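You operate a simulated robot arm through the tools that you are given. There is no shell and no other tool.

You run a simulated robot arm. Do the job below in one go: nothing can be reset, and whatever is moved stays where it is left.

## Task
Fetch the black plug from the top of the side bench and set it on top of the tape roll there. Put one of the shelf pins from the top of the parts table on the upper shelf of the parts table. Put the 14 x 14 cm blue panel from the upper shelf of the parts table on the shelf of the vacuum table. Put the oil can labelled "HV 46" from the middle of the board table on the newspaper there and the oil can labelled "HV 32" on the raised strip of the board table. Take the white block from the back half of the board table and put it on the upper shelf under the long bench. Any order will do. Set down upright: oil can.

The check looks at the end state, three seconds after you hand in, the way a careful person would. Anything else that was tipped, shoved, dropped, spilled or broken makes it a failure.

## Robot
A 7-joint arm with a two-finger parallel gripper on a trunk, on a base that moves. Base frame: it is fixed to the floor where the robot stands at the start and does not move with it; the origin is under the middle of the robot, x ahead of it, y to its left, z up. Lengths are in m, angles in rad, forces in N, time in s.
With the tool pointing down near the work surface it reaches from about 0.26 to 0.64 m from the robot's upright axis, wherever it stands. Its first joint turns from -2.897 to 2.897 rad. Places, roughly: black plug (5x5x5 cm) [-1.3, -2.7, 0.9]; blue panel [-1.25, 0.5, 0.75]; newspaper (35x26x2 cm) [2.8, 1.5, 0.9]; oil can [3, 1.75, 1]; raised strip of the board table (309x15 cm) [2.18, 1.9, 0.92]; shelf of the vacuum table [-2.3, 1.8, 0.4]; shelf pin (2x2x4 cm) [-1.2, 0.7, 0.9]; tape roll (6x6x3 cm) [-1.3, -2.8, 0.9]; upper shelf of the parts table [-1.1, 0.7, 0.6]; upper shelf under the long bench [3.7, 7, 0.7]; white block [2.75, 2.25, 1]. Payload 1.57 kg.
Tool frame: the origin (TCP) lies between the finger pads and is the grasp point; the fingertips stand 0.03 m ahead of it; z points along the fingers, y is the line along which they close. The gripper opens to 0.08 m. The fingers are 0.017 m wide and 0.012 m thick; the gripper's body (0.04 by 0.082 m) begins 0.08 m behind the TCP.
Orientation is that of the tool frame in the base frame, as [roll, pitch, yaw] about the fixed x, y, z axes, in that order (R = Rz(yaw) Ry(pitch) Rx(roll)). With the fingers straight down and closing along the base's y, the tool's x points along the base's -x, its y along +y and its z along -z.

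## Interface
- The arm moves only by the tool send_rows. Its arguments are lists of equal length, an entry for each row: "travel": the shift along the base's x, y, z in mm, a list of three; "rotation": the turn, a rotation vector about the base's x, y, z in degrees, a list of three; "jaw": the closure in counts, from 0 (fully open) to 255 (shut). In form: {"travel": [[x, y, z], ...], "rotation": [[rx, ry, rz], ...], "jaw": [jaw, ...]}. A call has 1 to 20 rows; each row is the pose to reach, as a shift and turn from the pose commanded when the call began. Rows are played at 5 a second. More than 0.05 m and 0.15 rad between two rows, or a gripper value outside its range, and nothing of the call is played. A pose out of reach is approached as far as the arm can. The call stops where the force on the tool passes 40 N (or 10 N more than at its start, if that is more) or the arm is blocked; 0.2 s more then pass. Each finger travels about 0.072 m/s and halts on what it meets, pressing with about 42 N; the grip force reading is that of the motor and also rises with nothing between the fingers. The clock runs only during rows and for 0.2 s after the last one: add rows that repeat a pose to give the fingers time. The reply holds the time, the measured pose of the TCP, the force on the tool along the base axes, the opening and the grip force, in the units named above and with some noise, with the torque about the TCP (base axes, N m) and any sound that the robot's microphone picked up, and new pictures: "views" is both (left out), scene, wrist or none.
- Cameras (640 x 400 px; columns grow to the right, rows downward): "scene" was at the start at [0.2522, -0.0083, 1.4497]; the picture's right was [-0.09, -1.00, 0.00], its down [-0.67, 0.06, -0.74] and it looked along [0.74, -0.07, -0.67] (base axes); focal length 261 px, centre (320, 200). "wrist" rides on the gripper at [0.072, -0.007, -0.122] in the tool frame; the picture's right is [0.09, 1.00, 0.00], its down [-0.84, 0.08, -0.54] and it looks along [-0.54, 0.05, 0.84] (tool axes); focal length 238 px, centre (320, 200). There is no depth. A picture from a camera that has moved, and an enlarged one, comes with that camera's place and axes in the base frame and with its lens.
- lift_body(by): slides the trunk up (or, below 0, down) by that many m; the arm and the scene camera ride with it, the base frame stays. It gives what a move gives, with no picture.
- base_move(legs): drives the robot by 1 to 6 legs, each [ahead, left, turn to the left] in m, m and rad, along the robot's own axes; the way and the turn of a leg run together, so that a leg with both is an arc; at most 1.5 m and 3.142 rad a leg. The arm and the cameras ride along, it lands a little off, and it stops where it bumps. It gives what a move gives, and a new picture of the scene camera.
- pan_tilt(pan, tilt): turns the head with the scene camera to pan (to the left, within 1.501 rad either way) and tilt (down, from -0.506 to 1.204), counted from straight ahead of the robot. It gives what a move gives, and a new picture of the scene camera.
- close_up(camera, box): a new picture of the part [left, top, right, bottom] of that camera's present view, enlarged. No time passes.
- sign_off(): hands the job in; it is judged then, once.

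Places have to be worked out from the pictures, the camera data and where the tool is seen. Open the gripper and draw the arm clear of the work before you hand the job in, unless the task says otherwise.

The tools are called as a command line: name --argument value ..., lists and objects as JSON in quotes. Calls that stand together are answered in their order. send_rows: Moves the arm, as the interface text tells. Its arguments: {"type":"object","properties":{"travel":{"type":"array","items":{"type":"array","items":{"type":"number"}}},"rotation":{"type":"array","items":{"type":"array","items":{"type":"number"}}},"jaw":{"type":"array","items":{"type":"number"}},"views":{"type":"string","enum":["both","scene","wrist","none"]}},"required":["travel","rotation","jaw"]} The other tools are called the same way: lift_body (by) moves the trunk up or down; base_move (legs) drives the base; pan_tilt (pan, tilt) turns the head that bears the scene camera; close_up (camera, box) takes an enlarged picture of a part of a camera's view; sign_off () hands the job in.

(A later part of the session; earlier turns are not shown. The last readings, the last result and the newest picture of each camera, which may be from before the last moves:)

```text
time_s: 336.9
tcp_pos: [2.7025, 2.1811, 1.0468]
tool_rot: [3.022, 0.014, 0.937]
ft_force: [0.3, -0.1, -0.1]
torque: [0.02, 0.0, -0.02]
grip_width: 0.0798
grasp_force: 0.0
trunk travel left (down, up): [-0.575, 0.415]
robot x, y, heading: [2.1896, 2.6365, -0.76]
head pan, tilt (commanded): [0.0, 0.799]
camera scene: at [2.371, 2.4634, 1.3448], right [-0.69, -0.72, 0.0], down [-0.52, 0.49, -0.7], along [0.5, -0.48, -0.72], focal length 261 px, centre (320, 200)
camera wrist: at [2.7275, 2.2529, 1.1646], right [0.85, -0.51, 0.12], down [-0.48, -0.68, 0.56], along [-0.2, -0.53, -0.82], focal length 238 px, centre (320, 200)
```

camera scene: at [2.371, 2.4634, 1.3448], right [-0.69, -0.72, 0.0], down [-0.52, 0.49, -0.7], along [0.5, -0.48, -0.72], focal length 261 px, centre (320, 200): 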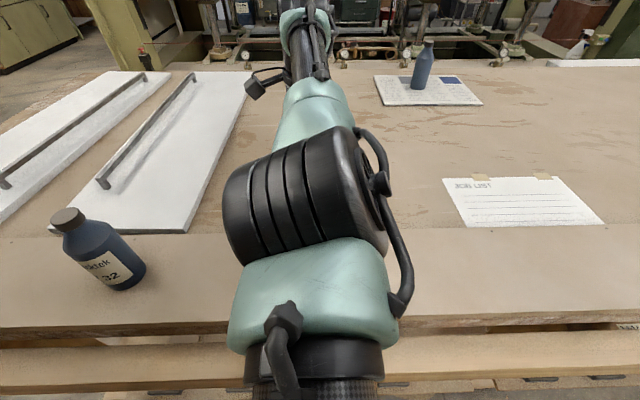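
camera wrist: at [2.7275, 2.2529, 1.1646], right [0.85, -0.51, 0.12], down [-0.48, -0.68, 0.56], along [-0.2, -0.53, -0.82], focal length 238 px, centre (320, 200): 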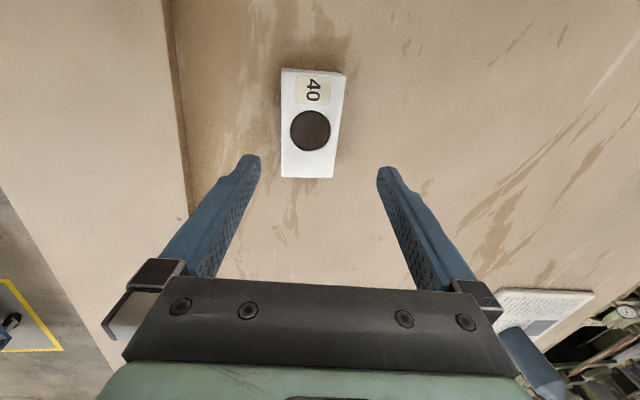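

With the lean the TCP is right over the block (hole centre measured at (2.705, 2.183)). I descend to just above the table with the fingers straddling it.

send_rows --travel '[[1, 1, -25], [1, 1, -50], [1, 1, -70], [1, 1, -70]]' --rotation '[[0, 0, 0], [0, 0, 0], [0, 0, 0], [0, 0, 0]]' --jaw '[0, 0, 0, 0]' --views "wrist"

```text
time_s: 337.9
tcp_pos: [2.7022, 2.1819, 0.9763]
tool_rot: [3.018, 0.012, 0.937]
ft_force: [0.5, 0.1, -0.5]
torque: [0.02, -0.02, 0.02]
grip_width: 0.0799
grasp_force: 0.1
trunk travel left (down, up): [-0.575, 0.415]
robot x, y, heading: [2.1893, 2.6363, -0.757]
head pan, tilt (commanded): [0.0, 0.799]
camera wrist: at [2.7273, 2.2535, 1.0947], right [0.85, -0.51, 0.12], down [-0.48, -0.67, 0.56], along [-0.2, -0.53, -0.82], focal length 238 px, centre (320, 200)
```

wrist: 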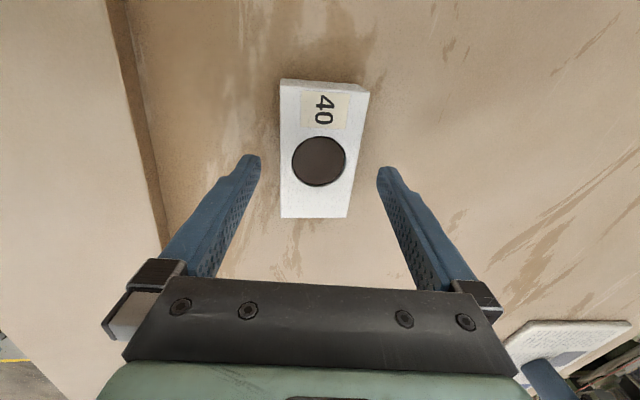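

The fingers straddle the block evenly at its middle. I descend the last 26 mm and close.

send_rows --travel '[[0, 0, -13], [0, 0, -26], [0, 0, -26]]' --rotation '[[0, 0, 0], [0, 0, 0], [0, 0, 0]]' --jaw '[0, 0, 0]' --views "wrist"

```text
time_s: 338.7
tcp_pos: [2.7037, 2.1824, 0.9511]
tool_rot: [3.021, 0.012, 0.938]
ft_force: [0.0, 0.3, -0.4]
torque: [0.01, 0.01, -0.06]
grip_width: 0.0801
grasp_force: 0.1
trunk travel left (down, up): [-0.575, 0.415]
robot x, y, heading: [2.194, 2.6391, -0.761]
head pan, tilt (commanded): [0.0, 0.799]
camera wrist: at [2.7287, 2.2539, 1.0696], right [0.85, -0.51, 0.12], down [-0.48, -0.68, 0.56], along [-0.2, -0.53, -0.82], focal length 238 px, centre (320, 200)
```

wrist: 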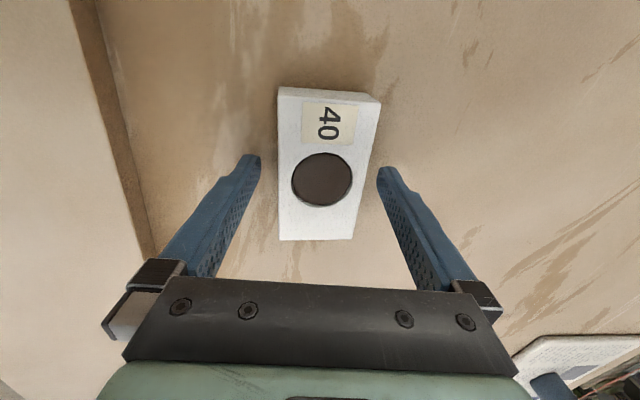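

send_rows --travel '[[0, 0, 0], [0, 0, 0], [0, 0, 0], [0, 0, 0], [0, 0, 0], [0, 0, 0]]' --rotation '[[0, 0, 0], [0, 0, 0], [0, 0, 0], [0, 0, 0], [0, 0, 0], [0, 0, 0]]' --jaw '[30, 60, 80, 110, 255, 255]' --views "wrist"

```text
time_s: 340.1
tcp_pos: [2.7031, 2.1815, 0.9508]
tool_rot: [3.02, 0.013, 0.936]
ft_force: [-1.0, -0.1, 0.3]
torque: [-0.01, 0.04, 0.02]
grip_width: 0.0569
grasp_force: 41.9
trunk travel left (down, up): [-0.575, 0.415]
robot x, y, heading: [2.1924, 2.637, -0.765]
head pan, tilt (commanded): [0.0, 0.799]
camera wrist: at [2.7287, 2.2538, 1.0697], right [0.85, -0.51, 0.12], down [-0.48, -0.68, 0.56], along [-0.2, -0.53, -0.82], focal length 238 px, centre (320, 200)
```

wrist: 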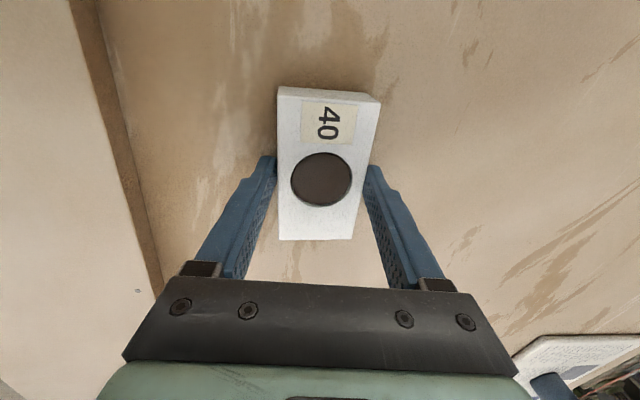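

Block gripped (57 mm). I lift it, bring it back over the strip while straightening the tool.

send_rows --travel '[[0, 0, 20], [0, 0, 50], [0, 0, 90], [-30, 28, 110], [-60, 56, 120], [-91, 84, 120], [-121, 112, 120], [-152, 140, 120]]' --rotation '[[0, 0, 0], [0, 0, 0], [0, 0, 0], [2.4, 2.5, 0], [4.8, 5.1, 0], [4.8, 5.1, 0], [4.8, 5.1, 0], [4.8, 5.1, 0]]' --jaw '[255, 255, 255, 255, 255, 255, 255, 255]' --views "wrist"

send_rows --travel '[[0, 0, 0], [0, 0, 0], [0, 0, 0], [0, 0, 0], [0, 0, 0], [0, 0, 0], [0, 0, 0], [0, 0, 0], [0, 0, 0], [0, 0, 0], [0, 0, 0]]' --rotation '[[0, 0, 8.3], [0, 0, 16.6], [0, 0, 24.9], [0, 0, 33.2], [0, 0, 41.5], [0, 0, 49.8], [0, 0, 58.1], [0, 0, 66.4], [0, 0, 74.7], [0, 0, 82.8], [0, 0, 82.8]]' --jaw '[255, 255, 255, 255, 255, 255, 255, 255, 255, 255, 255]' --views "both"

```text
time_s: 341.9
tcp_pos: [2.6786, 2.2075, 1.0608]
tool_rot: [3.062, 0.007, 0.935]
ft_force: [-0.4, 0.3, -0.8]
torque: [0.0, -0.02, -0.02]
grip_width: 0.057
grasp_force: 41.8
out of reach, approached as far as the arm can: row 4, 5, 6, 7, 8
trunk travel left (down, up): [-0.575, 0.415]
robot x, y, heading: [2.1891, 2.6388, -0.766]
head pan, tilt (commanded): [0.0, 0.799]
camera wrist: at [2.7072, 2.2749, 1.1804], right [0.85, -0.52, 0.08], down [-0.47, -0.69, 0.55], along [-0.23, -0.51, -0.83], focal length 238 px, centre (320, 200)
```

wrist: 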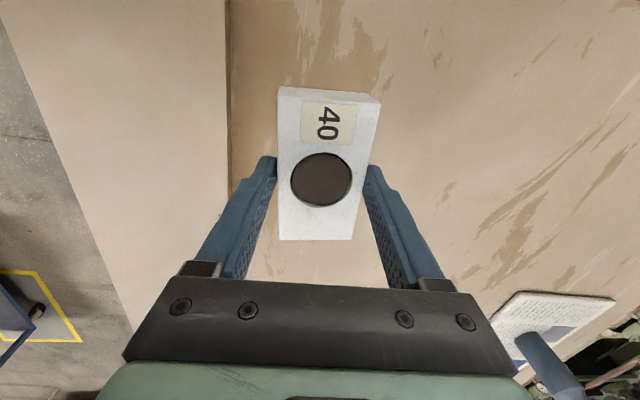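

```text
time_s: 344.3
tcp_pos: [2.6804, 2.1997, 1.0512]
tool_rot: [3.062, 0.007, 2.383]
ft_force: [0.0, -0.2, -1.6]
torque: [-0.03, 0.02, 0.01]
grip_width: 0.0565
grasp_force: 41.7
trunk travel left (down, up): [-0.575, 0.415]
robot x, y, heading: [2.1893, 2.6392, -0.755]
head pan, tilt (commanded): [0.0, 0.799]
camera scene: at [2.3712, 2.4635, 1.3448], right [-0.69, -0.72, 0.0], down [-0.52, 0.49, -0.7], along [0.5, -0.48, -0.72], focal length 261 px, centre (320, 200)
camera wrist: at [2.6162, 2.2382, 1.172], right [0.62, 0.78, 0.08], down [0.63, -0.55, 0.55], along [0.48, -0.29, -0.83], focal length 238 px, centre (320, 200)
```

scene: 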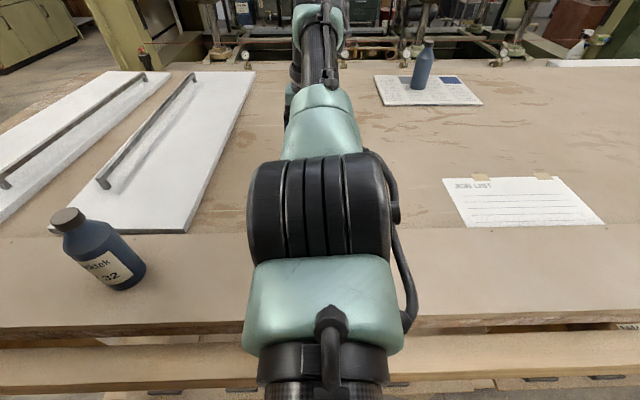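
wrist: 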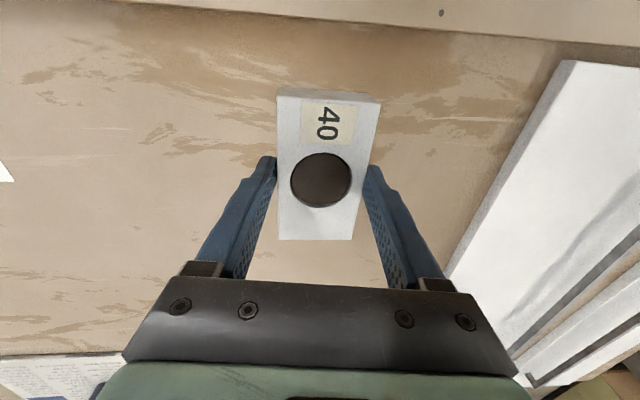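

The block is held and yawed, still slightly leaned exactly as when gripped. I move it back over the strip, restoring the 7° lean so its base is level.

send_rows --travel '[[-26, 25, 5], [-52, 49, 10], [-78, 74, 10], [-104, 98, 10], [-129, 123, 10], [-129, 123, 10]]' --rotation '[[0.8, -0.8, 0], [1.66, -1.57, 0], [1.66, -1.57, 0], [1.66, -1.57, 0], [1.66, -1.57, 0], [1.66, -1.57, 0]]' --jaw '[255, 255, 255, 255, 255, 255]' --views "both"

```text
time_s: 345.7
tcp_pos: [2.5517, 2.3243, 1.0607]
tool_rot: [3.02, 0.003, 2.38]
ft_force: [-0.8, 1.0, -1.5]
torque: [0.01, 0.01, -0.01]
grip_width: 0.0565
grasp_force: 42.3
trunk travel left (down, up): [-0.575, 0.415]
robot x, y, heading: [2.1887, 2.6393, -0.76]
head pan, tilt (commanded): [0.0, 0.799]
camera scene: at [2.3715, 2.4635, 1.3447], right [-0.69, -0.72, 0.0], down [-0.52, 0.49, -0.7], along [0.5, -0.48, -0.72], focal length 261 px, centre (320, 200)
camera wrist: at [2.485, 2.3585, 1.1793], right [0.62, 0.78, 0.12], down [0.61, -0.57, 0.55], along [0.5, -0.27, -0.83], focal length 238 px, centre (320, 200)
```

scene: 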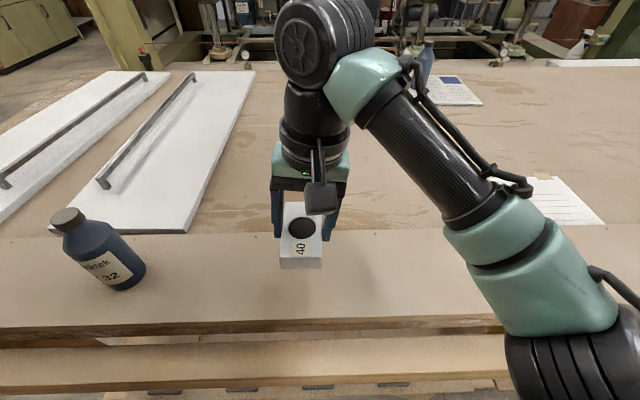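
wrist: 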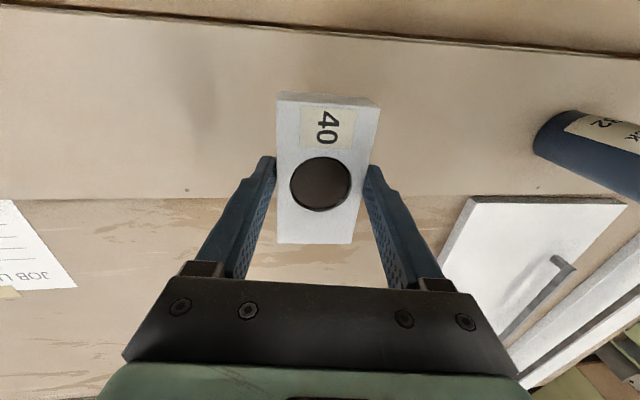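

The block is centred over the strip, long side toward me. I lower it 80 mm, then in small steps.

send_rows --travel '[[0, 0, -27], [0, 0, -54], [0, 0, -80], [0, 0, -80]]' --rotation '[[0, 0, 0], [0, 0, 0], [0, 0, 0], [0, 0, 0]]' --jaw '[255, 255, 255, 255]' --views "wrist"

send_rows --travel '[[0, 0, -2], [0, 0, -4], [0, 0, -6], [0, 0, -6]]' --rotation '[[0, 0, 0], [0, 0, 0], [0, 0, 0], [0, 0, 0]]' --jaw '[255, 255, 255, 255]' --views "none"

```text
time_s: 346.7
tcp_pos: [2.5495, 2.3226, 0.9809]
tool_rot: [3.02, 0.005, 2.379]
ft_force: [-0.2, 0.9, -0.3]
torque: [0.02, 0.0, -0.01]
grip_width: 0.0563
grasp_force: 41.8
trunk travel left (down, up): [-0.575, 0.415]
robot x, y, heading: [2.1876, 2.636, -0.76]
head pan, tilt (commanded): [0.0, 0.799]
camera wrist: at [2.4823, 2.3592, 1.0993], right [0.62, 0.78, 0.12], down [0.61, -0.57, 0.55], along [0.5, -0.27, -0.83], focal length 238 px, centre (320, 200)
```

wrist: 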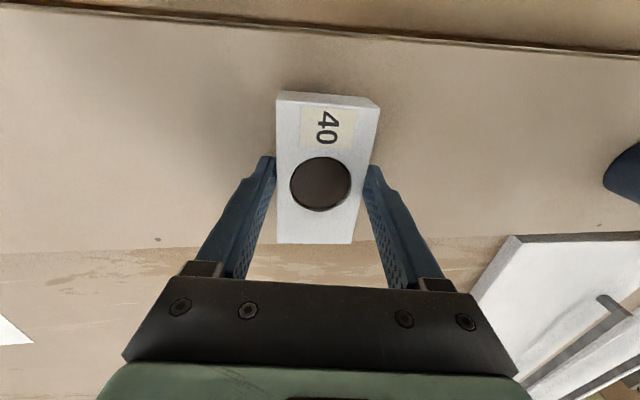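

```text
time_s: 347.7
tcp_pos: [2.5517, 2.3224, 0.974]
tool_rot: [3.022, 0.003, 2.379]
ft_force: [-0.6, -0.9, -1.5]
torque: [0.0, 0.0, 0.0]
grip_width: 0.0564
grasp_force: 42.2
trunk travel left (down, up): [-0.575, 0.415]
robot x, y, heading: [2.1906, 2.6352, -0.764]
head pan, tilt (commanded): [0.0, 0.799]
```

send_rows --travel '[[0, 0, -1.5], [0, 0, -3], [0, 0, -3]]' --rotation '[[0, 0, 0], [0, 0, 0], [0, 0, 0]]' --jaw '[255, 255, 255]' --views "none"

```text
time_s: 348.5
tcp_pos: [2.5518, 2.3234, 0.972]
tool_rot: [3.022, 0.003, 2.379]
ft_force: [-0.6, 0.2, -1.7]
torque: [-0.02, 0.01, -0.02]
grip_width: 0.0564
grasp_force: 42.0
trunk travel left (down, up): [-0.575, 0.415]
robot x, y, heading: [2.1896, 2.6361, -0.764]
head pan, tilt (commanded): [0.0, 0.799]
```

send_rows --travel '[[0, 0, -1.5], [0, 0, -3], [0, 0, -3]]' --rotation '[[0, 0, 0], [0, 0, 0], [0, 0, 0]]' --jaw '[255, 255, 255]' --views "none"

```text
time_s: 349.3
tcp_pos: [2.5509, 2.3222, 0.9695]
tool_rot: [3.022, 0.009, 2.378]
ft_force: [1.0, 0.3, 18.7]
torque: [-0.06, 0.61, 0.01]
grip_width: 0.0561
grasp_force: 42.2
trunk travel left (down, up): [-0.575, 0.415]
robot x, y, heading: [2.1916, 2.635, -0.762]
head pan, tilt (commanded): [0.0, 0.799]
```

Contact. I ease up 2 mm and open.

send_rows --travel '[[0, 0, 2], [0, 0, 2], [0, 0, 2], [0, 0, 2], [0, 0, 2]]' --rotation '[[0, 0, 0], [0, 0, 0], [0, 0, 0], [0, 0, 0], [0, 0, 0]]' --jaw '[255, 70, 50, 0, 0]' --views "wrist"

send_rows --travel '[[0, 0, 30], [0, 0, 70], [0, 0, 110], [0, 0, 150]]' --rotation '[[-2.5, 2.4, 0], [-5.0, 4.8, 0], [-5.0, 4.8, 0], [-5.0, 4.8, 0]]' --jaw '[0, 0, 0, 0]' --views "both"

```text
time_s: 350.5
tcp_pos: [2.5509, 2.3229, 0.9714]
tool_rot: [3.021, 0.006, 2.378]
ft_force: [0.2, 0.5, -0.6]
torque: [0.0, 0.0, 0.03]
grip_width: 0.08
grasp_force: 0.1
trunk travel left (down, up): [-0.575, 0.415]
robot x, y, heading: [2.1884, 2.638, -0.764]
head pan, tilt (commanded): [0.0, 0.799]
camera wrist: at [2.4834, 2.3575, 1.0901], right [0.62, 0.78, 0.12], down [0.61, -0.57, 0.55], along [0.5, -0.27, -0.83], focal length 238 px, centre (320, 200)
```

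wrist: 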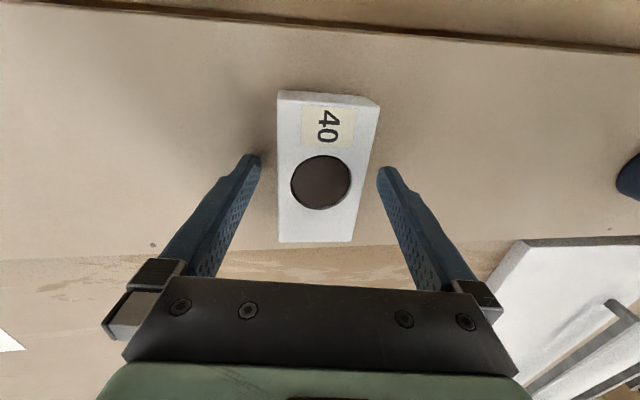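

```text
time_s: 351.5
tcp_pos: [2.554, 2.3234, 1.1206]
tool_rot: [-3.141, 0.003, 2.382]
ft_force: [0.5, 0.6, -0.2]
torque: [-0.05, -0.02, 0.02]
grip_width: 0.0798
grasp_force: 0.0
trunk travel left (down, up): [-0.575, 0.415]
robot x, y, heading: [2.1923, 2.6397, -0.764]
head pan, tilt (commanded): [0.0, 0.799]
camera scene: at [2.371, 2.464, 1.3448], right [-0.69, -0.72, 0.0], down [-0.52, 0.49, -0.7], along [0.5, -0.48, -0.72], focal length 261 px, centre (320, 200)
camera wrist: at [2.4953, 2.3698, 1.2417], right [0.62, 0.78, 0.0], down [0.66, -0.52, 0.55], along [0.43, -0.34, -0.84], focal length 238 px, centre (320, 200)
```

scene: 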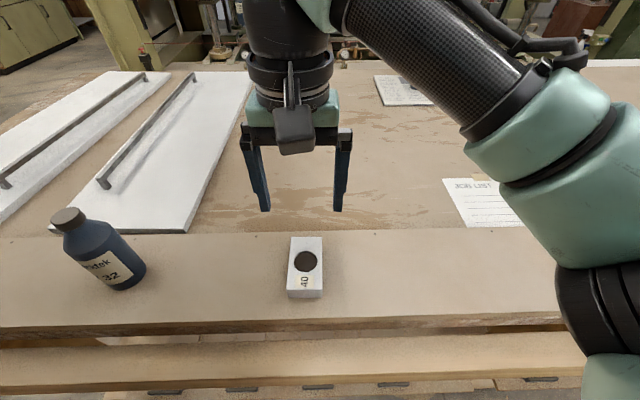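
wrist: 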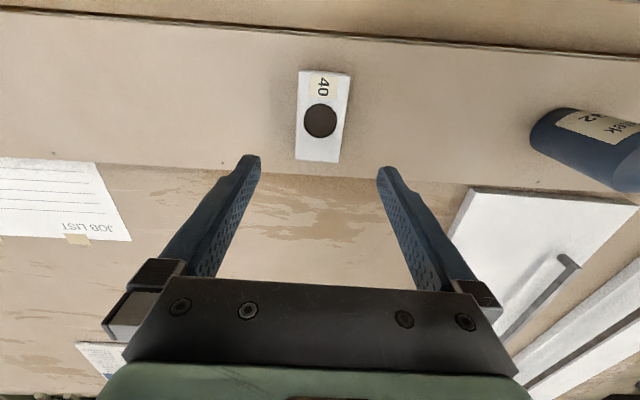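

The block lies on the strip, long side toward me, and all bottles are upright. I back up 0.14 m and pitch the tool to 30° to regrasp it from its near end.

base_move --legs '[[-0.14, 0, 0]]'

send_rows --travel '[[0, 0, 0], [0, 0, 0], [0, 0, 0], [0, 0, 0], [0, 0, 0], [0, 0, 0], [0, 0, 0], [0, 0, 0], [0, 0, 0]]' --rotation '[[-5.2, -5.4, 0], [-10.3, -10.9, 0], [-15.5, -16.3, 0], [-20.7, -21.7, 0], [-25.8, -27.2, 0], [-31.0, -32.6, 0], [-36.2, -38.1, 0], [-41.3, -43.5, 0], [-41.3, -43.5, 0]]' --jaw '[0, 0, 0, 0, 0, 0, 0, 0, 0]' --views "both"

```text
time_s: 352.9
tcp_pos: [2.4543, 2.4183, 1.121]
tool_rot: [3.141, 0.004, 2.381]
ft_force: [0.5, 1.0, 0.1]
torque: [-0.01, 0.0, 0.01]
grip_width: 0.0803
grasp_force: 0.0
trunk travel left (down, up): [-0.575, 0.415]
robot x, y, heading: [2.0915, 2.7286, -0.763]
head pan, tilt (commanded): [0.0, 0.799]
camera scene: at [2.2715, 2.5588, 1.345], right [-0.69, -0.72, 0.0], down [-0.52, 0.49, -0.7], along [0.51, -0.48, -0.72], focal length 261 px, centre (320, 200)
```

scene: 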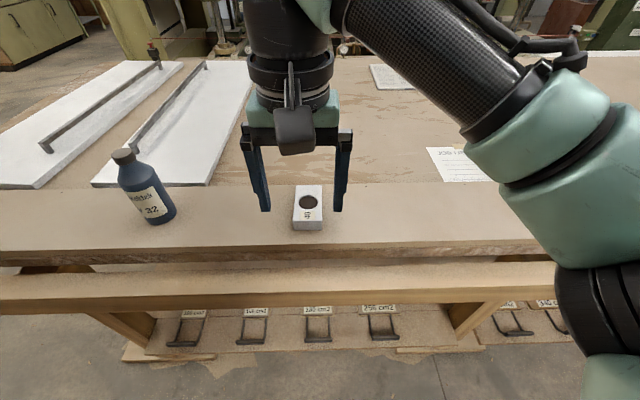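

```text
time_s: 354.9
tcp_pos: [2.4565, 2.416, 1.1211]
tool_rot: [3.14, 1.052, 2.381]
ft_force: [-0.3, -0.2, 0.5]
torque: [0.02, -0.02, 0.03]
grip_width: 0.0798
grasp_force: 0.0
trunk travel left (down, up): [-0.575, 0.415]
robot x, y, heading: [2.0893, 2.7308, -0.76]
head pan, tilt (commanded): [0.0, 0.799]
camera scene: at [2.2722, 2.5581, 1.3448], right [-0.69, -0.72, 0.0], down [-0.52, 0.49, -0.7], along [0.5, -0.48, -0.72], focal length 261 px, centre (320, 200)
camera wrist: at [2.3483, 2.51, 1.1183], right [0.65, 0.75, -0.08], down [0.01, 0.09, 1.0], along [0.76, -0.65, 0.05], focal length 238 px, centre (320, 200)
```

scene: 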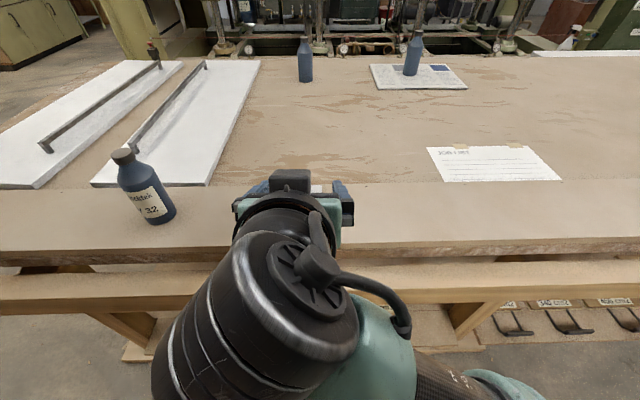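
wrist: 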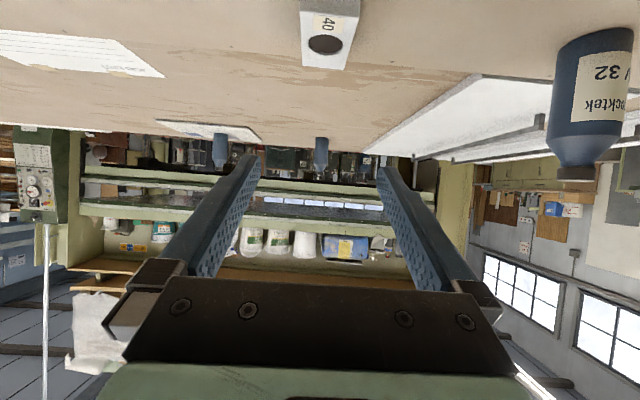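

The tool is at 30° and exactly in line with the block, 10 cm before it. I descend to z≈0.985 and check the alignment.

send_rows --travel '[[0, 0, -40], [0, 0, -80], [0, 0, -115], [0, 0, -136], [0, 0, -136]]' --rotation '[[0, 0, 0], [0, 0, 0], [0, 0, 0], [0, 0, 0], [0, 0, 0]]' --jaw '[0, 0, 0, 0, 0]' --views "both"

```text
time_s: 356.1
tcp_pos: [2.4537, 2.4154, 0.9869]
tool_rot: [3.141, 1.052, 2.38]
ft_force: [1.3, 0.3, 0.1]
torque: [0.01, 0.0, 0.03]
grip_width: 0.08
grasp_force: 0.1
out of reach, approached as far as the arm can: row 1
trunk travel left (down, up): [-0.575, 0.415]
robot x, y, heading: [2.0965, 2.73, -0.763]
head pan, tilt (commanded): [0.0, 0.799]
camera scene: at [2.2721, 2.5579, 1.3448], right [-0.69, -0.72, 0.0], down [-0.52, 0.49, -0.7], along [0.5, -0.48, -0.72], focal length 261 px, centre (320, 200)
camera wrist: at [2.3464, 2.5093, 0.984], right [0.65, 0.75, -0.08], down [0.01, 0.09, 1.0], along [0.76, -0.65, 0.05], focal length 238 px, centre (320, 200)
```

scene: 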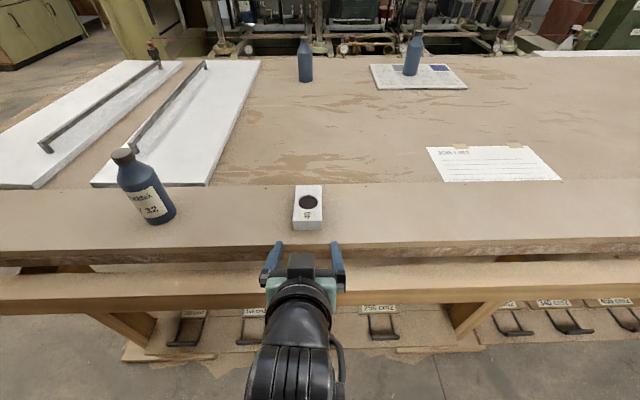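
wrist: 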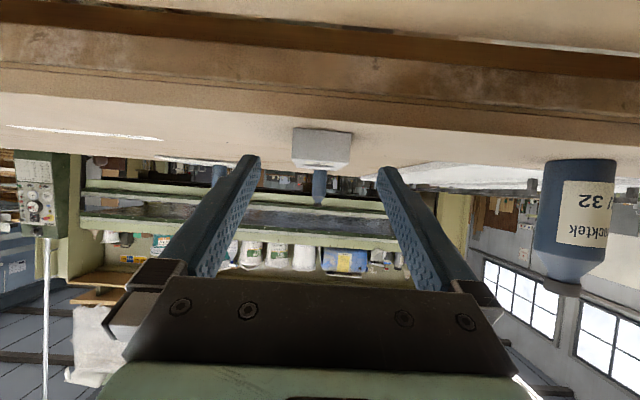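

send_rows --travel '[[20, -18, -8], [40, -36, -18], [58, -53, -25], [75, -69, -26], [75, -69, -26]]' --rotation '[[0, 0, 0], [0, 0, 0], [0, 0, 0], [0, 0, 0], [0, 0, 0]]' --jaw '[0, 0, 0, 0, 0]' --views "wrist"

```text
time_s: 357.2
tcp_pos: [2.5277, 2.3496, 0.9593]
tool_rot: [3.139, 1.05, 2.377]
ft_force: [-0.5, -0.2, 0.4]
torque: [0.02, 0.01, -0.02]
grip_width: 0.0797
grasp_force: 0.0
trunk travel left (down, up): [-0.575, 0.415]
robot x, y, heading: [2.0878, 2.7304, -0.763]
head pan, tilt (commanded): [0.0, 0.799]
camera wrist: at [2.4193, 2.4426, 0.9568], right [0.65, 0.75, -0.08], down [0.01, 0.09, 1.0], along [0.76, -0.65, 0.05], focal length 238 px, centre (320, 200)
```

wrist: 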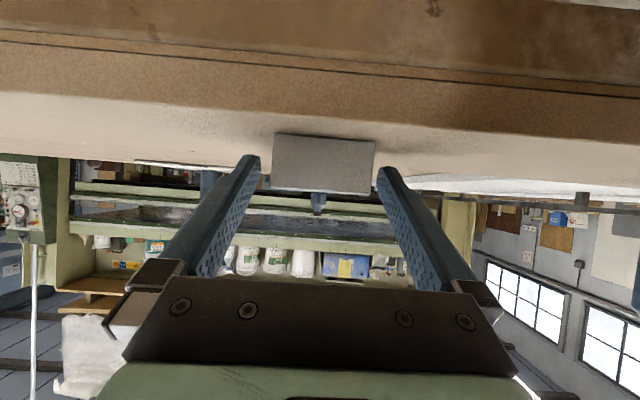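

The block's near half is between the fingers. I go 8 mm further, 3 mm lower, and close.

send_rows --travel '[[6.5, -4.8, -3], [6.5, -4.8, -3], [6.5, -4.8, -3], [6.5, -4.8, -3], [6.5, -4.8, -3], [6.5, -4.8, -3], [6.5, -4.8, -3]]' --rotation '[[0, 0, 0], [0, 0, 0], [0, 0, 0], [0, 0, 0], [0, 0, 0], [0, 0, 0], [0, 0, 0]]' --jaw '[0, 0, 30, 55, 75, 120, 255]' --views "wrist"

send_rows --travel '[[0, 0, 15], [0, 0, 40], [0, 0, 75], [0, 0, 110], [0, 0, 110]]' --rotation '[[0, 0, 0], [0, 0, 0], [0, 0, 0], [0, 0, 0], [0, 0, 0]]' --jaw '[255, 255, 255, 255, 255]' --views "both"

```text
time_s: 358.9
tcp_pos: [2.5343, 2.3445, 0.9567]
tool_rot: [3.139, 1.05, 2.379]
ft_force: [-0.1, -0.8, 0.3]
torque: [-0.09, 0.0, -0.09]
grip_width: 0.0557
grasp_force: 42.0
trunk travel left (down, up): [-0.575, 0.415]
robot x, y, heading: [2.0959, 2.7331, -0.758]
head pan, tilt (commanded): [0.0, 0.799]
camera wrist: at [2.4258, 2.4379, 0.9531], right [0.65, 0.75, -0.08], down [0.01, 0.09, 1.0], along [0.76, -0.65, 0.05], focal length 238 px, centre (320, 200)
```

wrist: 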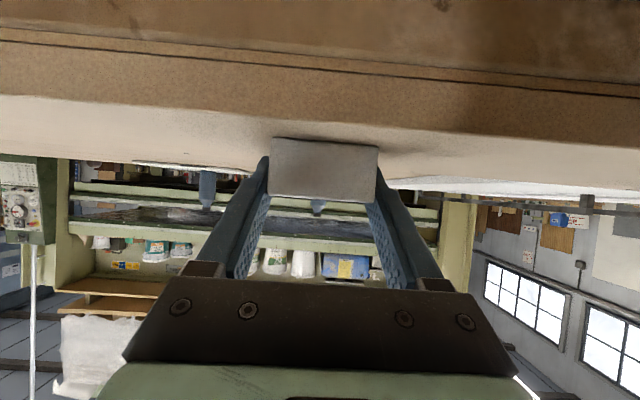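

```text
time_s: 360.1
tcp_pos: [2.5354, 2.3448, 1.064]
tool_rot: [3.139, 1.05, 2.379]
ft_force: [0.1, 0.2, -2.0]
torque: [0.03, 0.06, 0.0]
grip_width: 0.0556
grasp_force: 42.1
trunk travel left (down, up): [-0.575, 0.415]
robot x, y, heading: [2.0944, 2.7319, -0.763]
head pan, tilt (commanded): [0.0, 0.799]
camera scene: at [2.2722, 2.5581, 1.3448], right [-0.69, -0.72, 0.0], down [-0.52, 0.49, -0.7], along [0.5, -0.48, -0.72], focal length 261 px, centre (320, 200)
camera wrist: at [2.4271, 2.438, 1.0611], right [0.65, 0.75, -0.08], down [0.01, 0.09, 1.0], along [0.76, -0.65, 0.05], focal length 238 px, centre (320, 200)
```

scene: 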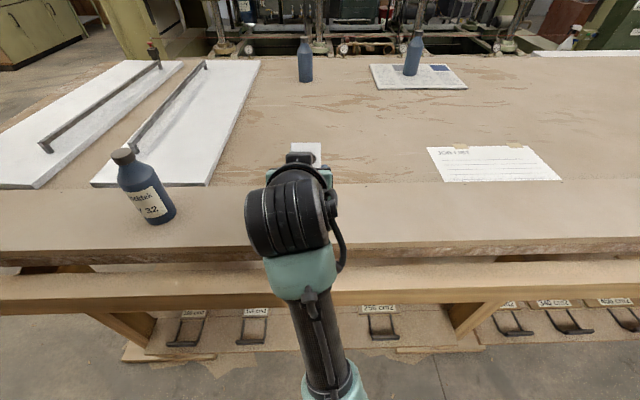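
wrist: 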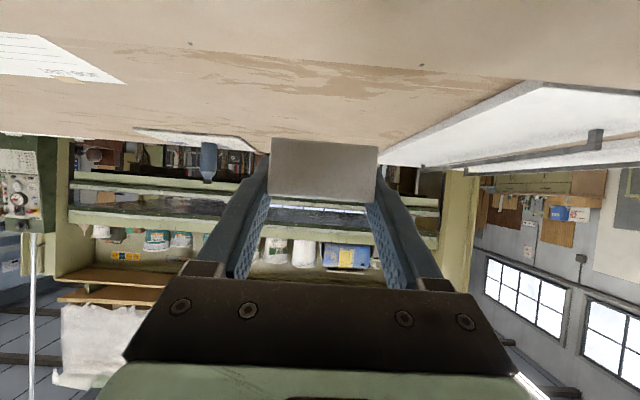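

The block is gripped across its width (55.6 mm) by its near half. I raise the trunk, back off, and turn left to face along the corridor toward the long bench.

lift_body --by 0.3

base_move --legs '[[-0.2, 0, 0], [0, 0, 1.61]]'

pan_tilt --pan 0.3 --tilt 0.45

```text
time_s: 363.1
tcp_pos: [2.5352, 2.3455, 1.3632]
tool_rot: [3.139, 1.051, 2.378]
ft_force: [-0.3, 0.4, -1.9]
torque: [0.06, 0.04, -0.01]
grip_width: 0.0559
grasp_force: 41.9
trunk travel left (down, up): [-0.875, 0.115]
robot x, y, heading: [2.0881, 2.7302, -0.757]
head pan, tilt (commanded): [0.0, 0.799]
```

```text
time_s: 368.6
tcp_pos: [2.302, 3.3388, 1.3637]
tool_rot: [3.139, 1.052, -2.265]
ft_force: [0.0, 0.9, -1.1]
torque: [-0.02, 0.03, -0.02]
grip_width: 0.0558
grasp_force: 41.9
trunk travel left (down, up): [-0.875, 0.115]
robot x, y, heading: [1.9446, 2.8711, 0.877]
head pan, tilt (commanded): [0.0, 0.799]
camera scene: at [2.1047, 3.0622, 1.6448], right [0.77, -0.64, 0.0], down [-0.46, -0.55, -0.7], along [0.45, 0.54, -0.72], focal length 261 px, centre (320, 200)
```

scene: 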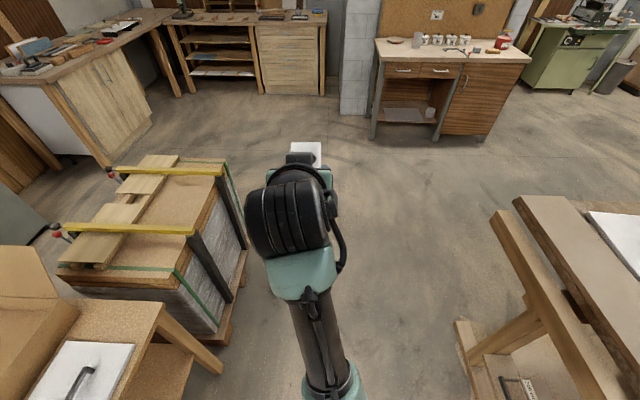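

```text
time_s: 369.4
tcp_pos: [2.3014, 3.3389, 1.3627]
tool_rot: [3.139, 1.052, -2.264]
ft_force: [0.6, 0.6, 0.1]
torque: [-0.02, 0.03, 0.02]
grip_width: 0.0558
grasp_force: 41.6
trunk travel left (down, up): [-0.875, 0.115]
robot x, y, heading: [1.9423, 2.8718, 0.882]
head pan, tilt (commanded): [0.3, 0.45]
camera scene: at [2.0885, 3.085, 1.6751], right [0.92, -0.38, 0.0], down [-0.17, -0.4, -0.9], along [0.35, 0.83, -0.44], focal length 261 px, centre (320, 200)
```

scene: 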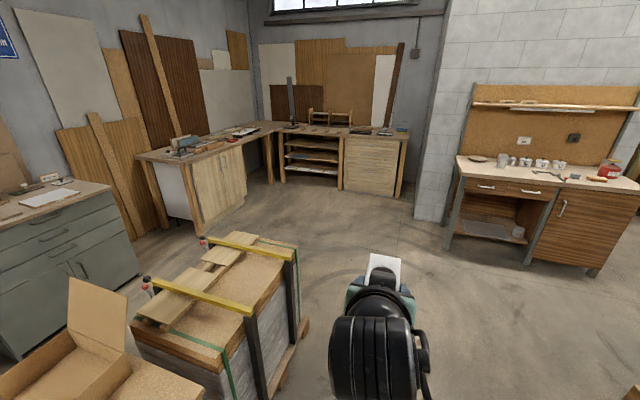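

close_up --camera "scene" --box '[260, 115, 420, 215]'

```text
4.00 times, centred on (340, 165) of scene
camera zoom: at [2.0885, 3.085, 1.6751], right [0.92, -0.38, 0.0], down [-0.17, -0.4, -0.9], along [0.35, 0.83, -0.44], focal length 1044 px, centre (240, 340)
```

zoom: 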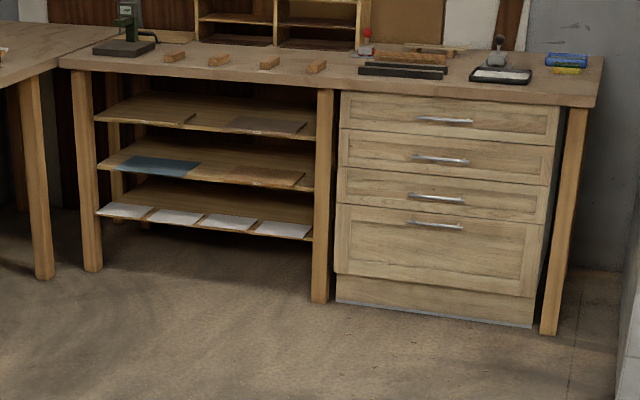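

The long bench's open section has three shelves; the upper one is at z≈0.63 with the bench underside near 0.82, front at R≈7.45, between legs at n≈1.38 and 2.39. I drive along the corridor past the strapped stack.

base_move --legs '[[0, -0.12, 0], [1.3, 0, 0], [0.9, 0, 0]]'

```text
time_s: 380.9
tcp_pos: [3.8142, 4.8597, 1.3632]
tool_rot: [3.139, 1.051, -2.3]
ft_force: [0.3, 0.6, -1.5]
torque: [-0.03, 0.03, -0.04]
grip_width: 0.0557
grasp_force: 41.7
trunk travel left (down, up): [-0.875, 0.115]
robot x, y, heading: [3.4401, 4.4024, 0.839]
head pan, tilt (commanded): [0.3, 0.45]
camera scene: at [3.5923, 4.6137, 1.6752], right [0.91, -0.42, 0.0], down [-0.18, -0.4, -0.9], along [0.37, 0.82, -0.44], focal length 261 px, centre (320, 200)
```

scene: 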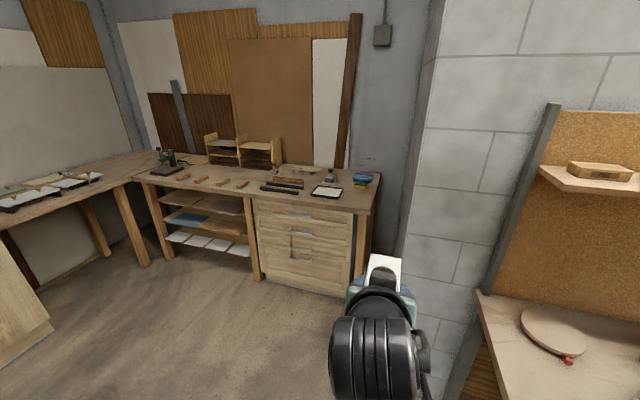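

base_move --legs '[[0, 1.0, 0], [0, 0.5, 0]]'

pan_tilt --pan 0.0 --tilt 0.5

```text
time_s: 388.6
tcp_pos: [2.705, 5.8626, 1.3643]
tool_rot: [3.14, 1.05, -2.31]
ft_force: [0.2, -0.2, -1.3]
torque: [-0.02, 0.02, 0.0]
grip_width: 0.0558
grasp_force: 42.2
trunk travel left (down, up): [-0.875, 0.115]
robot x, y, heading: [2.3267, 5.4079, 0.836]
head pan, tilt (commanded): [0.3, 0.45]
camera scene: at [2.4811, 5.6176, 1.6752], right [0.91, -0.42, 0.0], down [-0.18, -0.39, -0.9], along [0.38, 0.82, -0.44], focal length 261 px, centre (320, 200)
```

scene: 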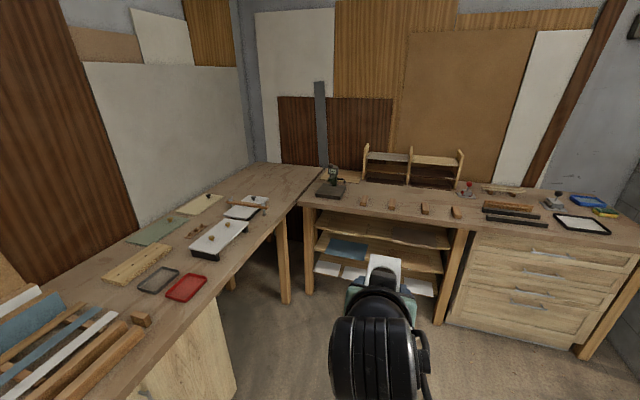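

```text
time_s: 389.4
tcp_pos: [2.704, 5.8615, 1.3631]
tool_rot: [3.14, 1.049, -2.309]
ft_force: [0.4, 0.2, -1.4]
torque: [0.01, 0.03, 0.0]
grip_width: 0.0558
grasp_force: 42.1
trunk travel left (down, up): [-0.875, 0.115]
robot x, y, heading: [2.3276, 5.4089, 0.837]
head pan, tilt (commanded): [0.0, 0.499]
camera scene: at [2.5032, 5.6019, 1.6707], right [0.74, -0.67, 0.0], down [-0.32, -0.35, -0.88], along [0.59, 0.65, -0.48], focal length 261 px, centre (320, 200)
```

scene: 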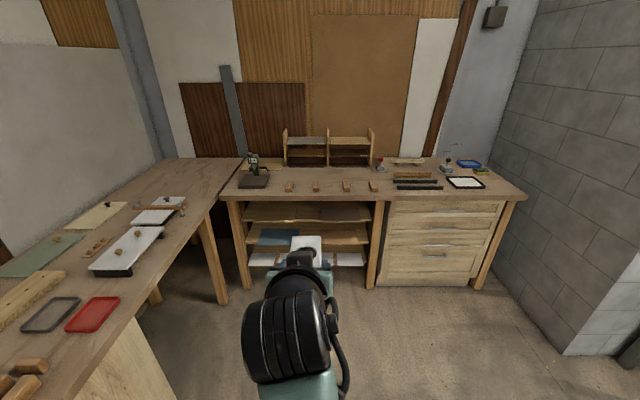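

close_up --camera "scene" --box '[220, 185, 400, 297]'

```text
3.56 times, centred on (310, 241) of scene
camera zoom: at [2.5032, 5.6019, 1.6707], right [0.74, -0.67, 0.0], down [-0.32, -0.35, -0.88], along [0.59, 0.65, -0.48], focal length 928 px, centre (356, 54)
```

zoom: 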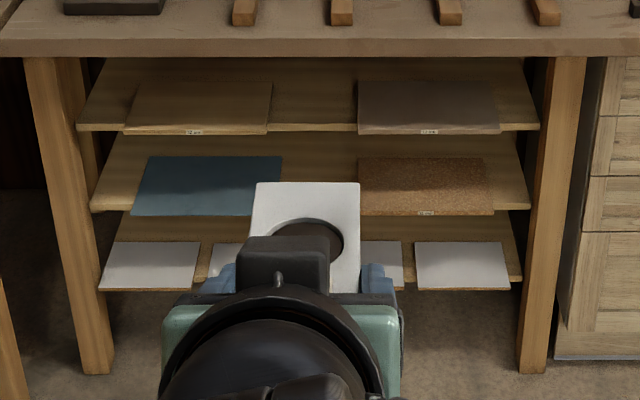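

The upper shelf (z≈0.635) holds two panels with a free gap of about 17 cm between them, centred near (3.50, 6.83). I drive up to 0.8 m short and then lower the trunk in front of the bench.

base_move --legs '[[0.98, 0.05, 0]]'

lift_body --by -0.4

lift_body --by -0.24

pan_tilt --pan 0.0 --tilt 0.5

send_rows --travel '[[0, 0, 0]]' --rotation '[[0, 0, 0]]' --jaw '[255]' --views "both"

```text
time_s: 394.4
tcp_pos: [3.3002, 6.6058, 1.3646]
tool_rot: [3.14, 1.051, -2.302]
ft_force: [0.3, 0.8, -1.6]
torque: [-0.02, -0.03, -0.01]
grip_width: 0.0559
grasp_force: 41.5
trunk travel left (down, up): [-0.875, 0.115]
robot x, y, heading: [2.9238, 6.1505, 0.834]
head pan, tilt (commanded): [0.0, 0.499]
camera scene: at [3.1011, 6.3446, 1.6708], right [0.74, -0.67, 0.0], down [-0.32, -0.36, -0.88], along [0.59, 0.65, -0.48], focal length 261 px, centre (320, 200)
```

scene: 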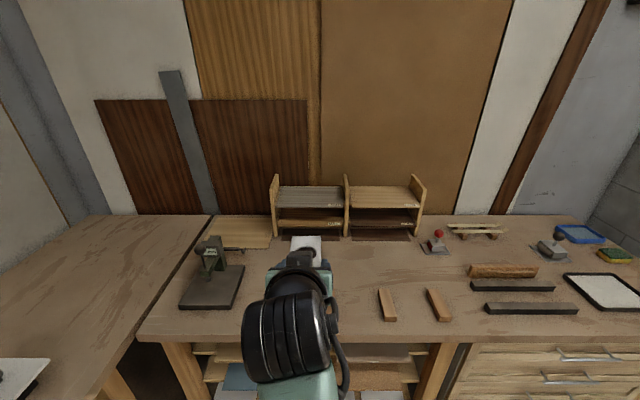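

```text
time_s: 398.2
tcp_pos: [3.3014, 6.6061, 0.9625]
tool_rot: [3.139, 1.05, -2.302]
ft_force: [-0.8, 0.1, -1.5]
torque: [-0.06, 0.02, -0.04]
grip_width: 0.0557
grasp_force: 42.0
trunk travel left (down, up): [-0.475, 0.515]
robot x, y, heading: [2.9282, 6.1489, 0.843]
head pan, tilt (commanded): [0.0, 0.499]
```

```text
time_s: 400.7
tcp_pos: [3.3028, 6.6068, 0.7231]
tool_rot: [3.14, 1.051, -2.302]
ft_force: [0.3, -0.4, -0.7]
torque: [-0.05, 0.02, 0.01]
grip_width: 0.0559
grasp_force: 41.7
trunk travel left (down, up): [-0.235, 0.755]
robot x, y, heading: [2.9279, 6.1539, 0.843]
head pan, tilt (commanded): [0.0, 0.499]
```

```text
time_s: 401.3
tcp_pos: [3.3011, 6.6065, 0.7235]
tool_rot: [3.139, 1.049, -2.301]
ft_force: [0.8, -0.3, -1.7]
torque: [-0.01, 0.02, -0.01]
grip_width: 0.0557
grasp_force: 42.0
trunk travel left (down, up): [-0.235, 0.755]
robot x, y, heading: [2.9246, 6.1502, 0.84]
head pan, tilt (commanded): [0.0, 0.499]
camera scene: at [3.1011, 6.3447, 1.0307], right [0.74, -0.67, 0.0], down [-0.32, -0.36, -0.88], along [0.59, 0.65, -0.48], focal length 261 px, centre (320, 200)
```

scene: 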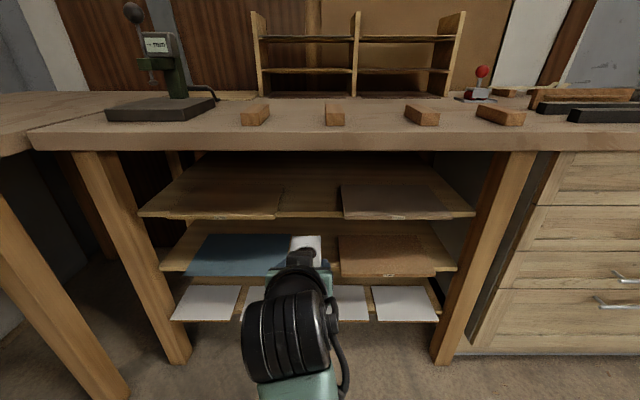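

```text
time_s: 401.7
tcp_pos: [3.3011, 6.6071, 0.7244]
tool_rot: [3.141, 1.05, -2.302]
ft_force: [-0.6, -0.5, -1.2]
torque: [-0.03, 0.04, 0.0]
grip_width: 0.0559
grasp_force: 42.4
trunk travel left (down, up): [-0.235, 0.755]
robot x, y, heading: [2.9284, 6.1515, 0.839]
head pan, tilt (commanded): [0.0, 0.499]
camera scene: at [3.1011, 6.3447, 1.0307], right [0.74, -0.67, 0.0], down [-0.32, -0.36, -0.88], along [0.59, 0.65, -0.48], focal length 261 px, centre (320, 200)
camera wrist: at [3.2104, 6.4968, 0.7208], right [-0.77, 0.63, -0.08], down [-0.09, 0.01, 1.0], along [0.63, 0.78, 0.05], focal length 238 px, centre (320, 200)
```

scene: 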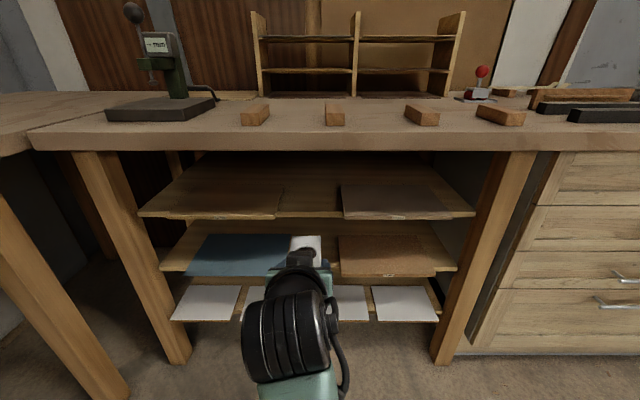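
wrist: 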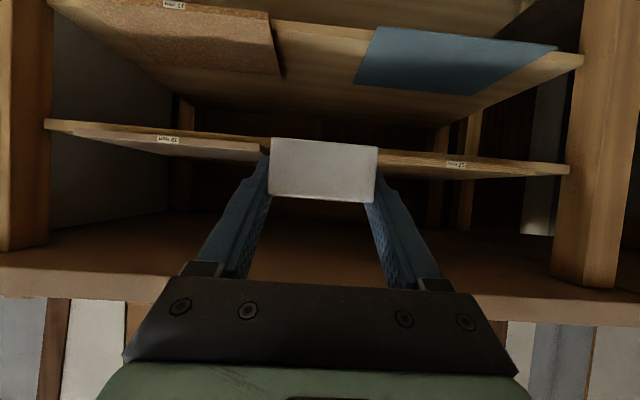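

The gap on the upper shelf is straight ahead of the block (lateral error ≈2 mm); shelf top ≈0.642, underside ≈0.845. I lower 3.5 cm more and drive 0.28 m forward so the block enters above the shelf.

lift_body --by -0.035

base_move --legs '[[0.26, 0, 0]]'

send_rows --travel '[[0, 0, 0]]' --rotation '[[0, 0, 0]]' --jaw '[255]' --views "both"

```text
time_s: 402.5
tcp_pos: [3.3019, 6.6063, 0.6887]
tool_rot: [3.141, 1.052, -2.302]
ft_force: [0.3, -1.1, -1.3]
torque: [-0.04, 0.06, -0.01]
grip_width: 0.0556
grasp_force: 42.0
trunk travel left (down, up): [-0.2, 0.79]
robot x, y, heading: [2.9267, 6.1518, 0.839]
head pan, tilt (commanded): [0.0, 0.499]
```

```text
time_s: 404.3
tcp_pos: [3.4595, 6.7997, 0.6888]
tool_rot: [3.14, 1.05, -2.288]
ft_force: [-0.2, 0.3, -1.4]
torque: [-0.02, 0.02, 0.0]
grip_width: 0.0559
grasp_force: 41.9
trunk travel left (down, up): [-0.2, 0.79]
robot x, y, heading: [3.0946, 6.3416, 0.854]
head pan, tilt (commanded): [0.0, 0.499]
camera scene: at [3.2645, 6.535, 0.9957], right [0.75, -0.66, 0.0], down [-0.31, -0.36, -0.88], along [0.58, 0.66, -0.48], focal length 261 px, centre (320, 200)
```

scene: 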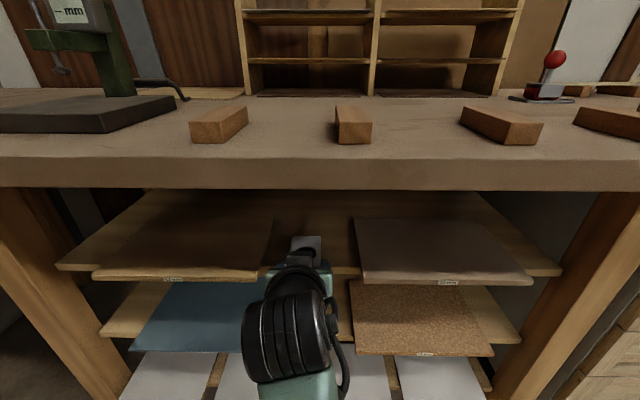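

```text
time_s: 404.7
tcp_pos: [3.4606, 6.7992, 0.6877]
tool_rot: [3.14, 1.049, -2.289]
ft_force: [-0.5, 0.1, -0.1]
torque: [-0.05, -0.01, -0.02]
grip_width: 0.056
grasp_force: 41.9
trunk travel left (down, up): [-0.2, 0.79]
robot x, y, heading: [3.0915, 6.3388, 0.857]
head pan, tilt (commanded): [0.0, 0.499]
camera scene: at [3.2645, 6.5351, 0.9957], right [0.75, -0.66, 0.0], down [-0.31, -0.36, -0.88], along [0.58, 0.66, -0.48], focal length 261 px, centre (320, 200)
camera wrist: at [3.3717, 6.6887, 0.6857], right [-0.78, 0.62, -0.08], down [-0.09, 0.01, 1.0], along [0.62, 0.79, 0.05], focal length 238 px, centre (320, 200)
```

scene: 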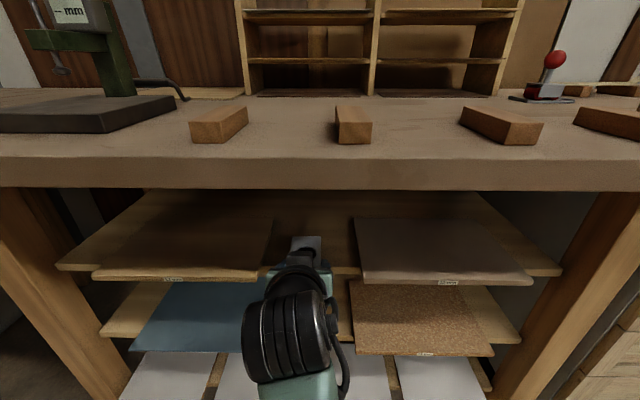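
wrist: 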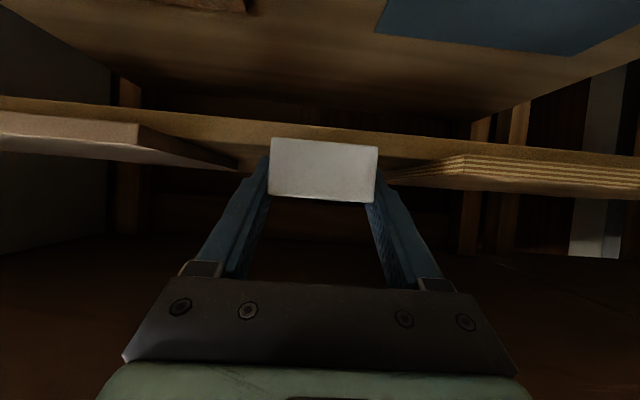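

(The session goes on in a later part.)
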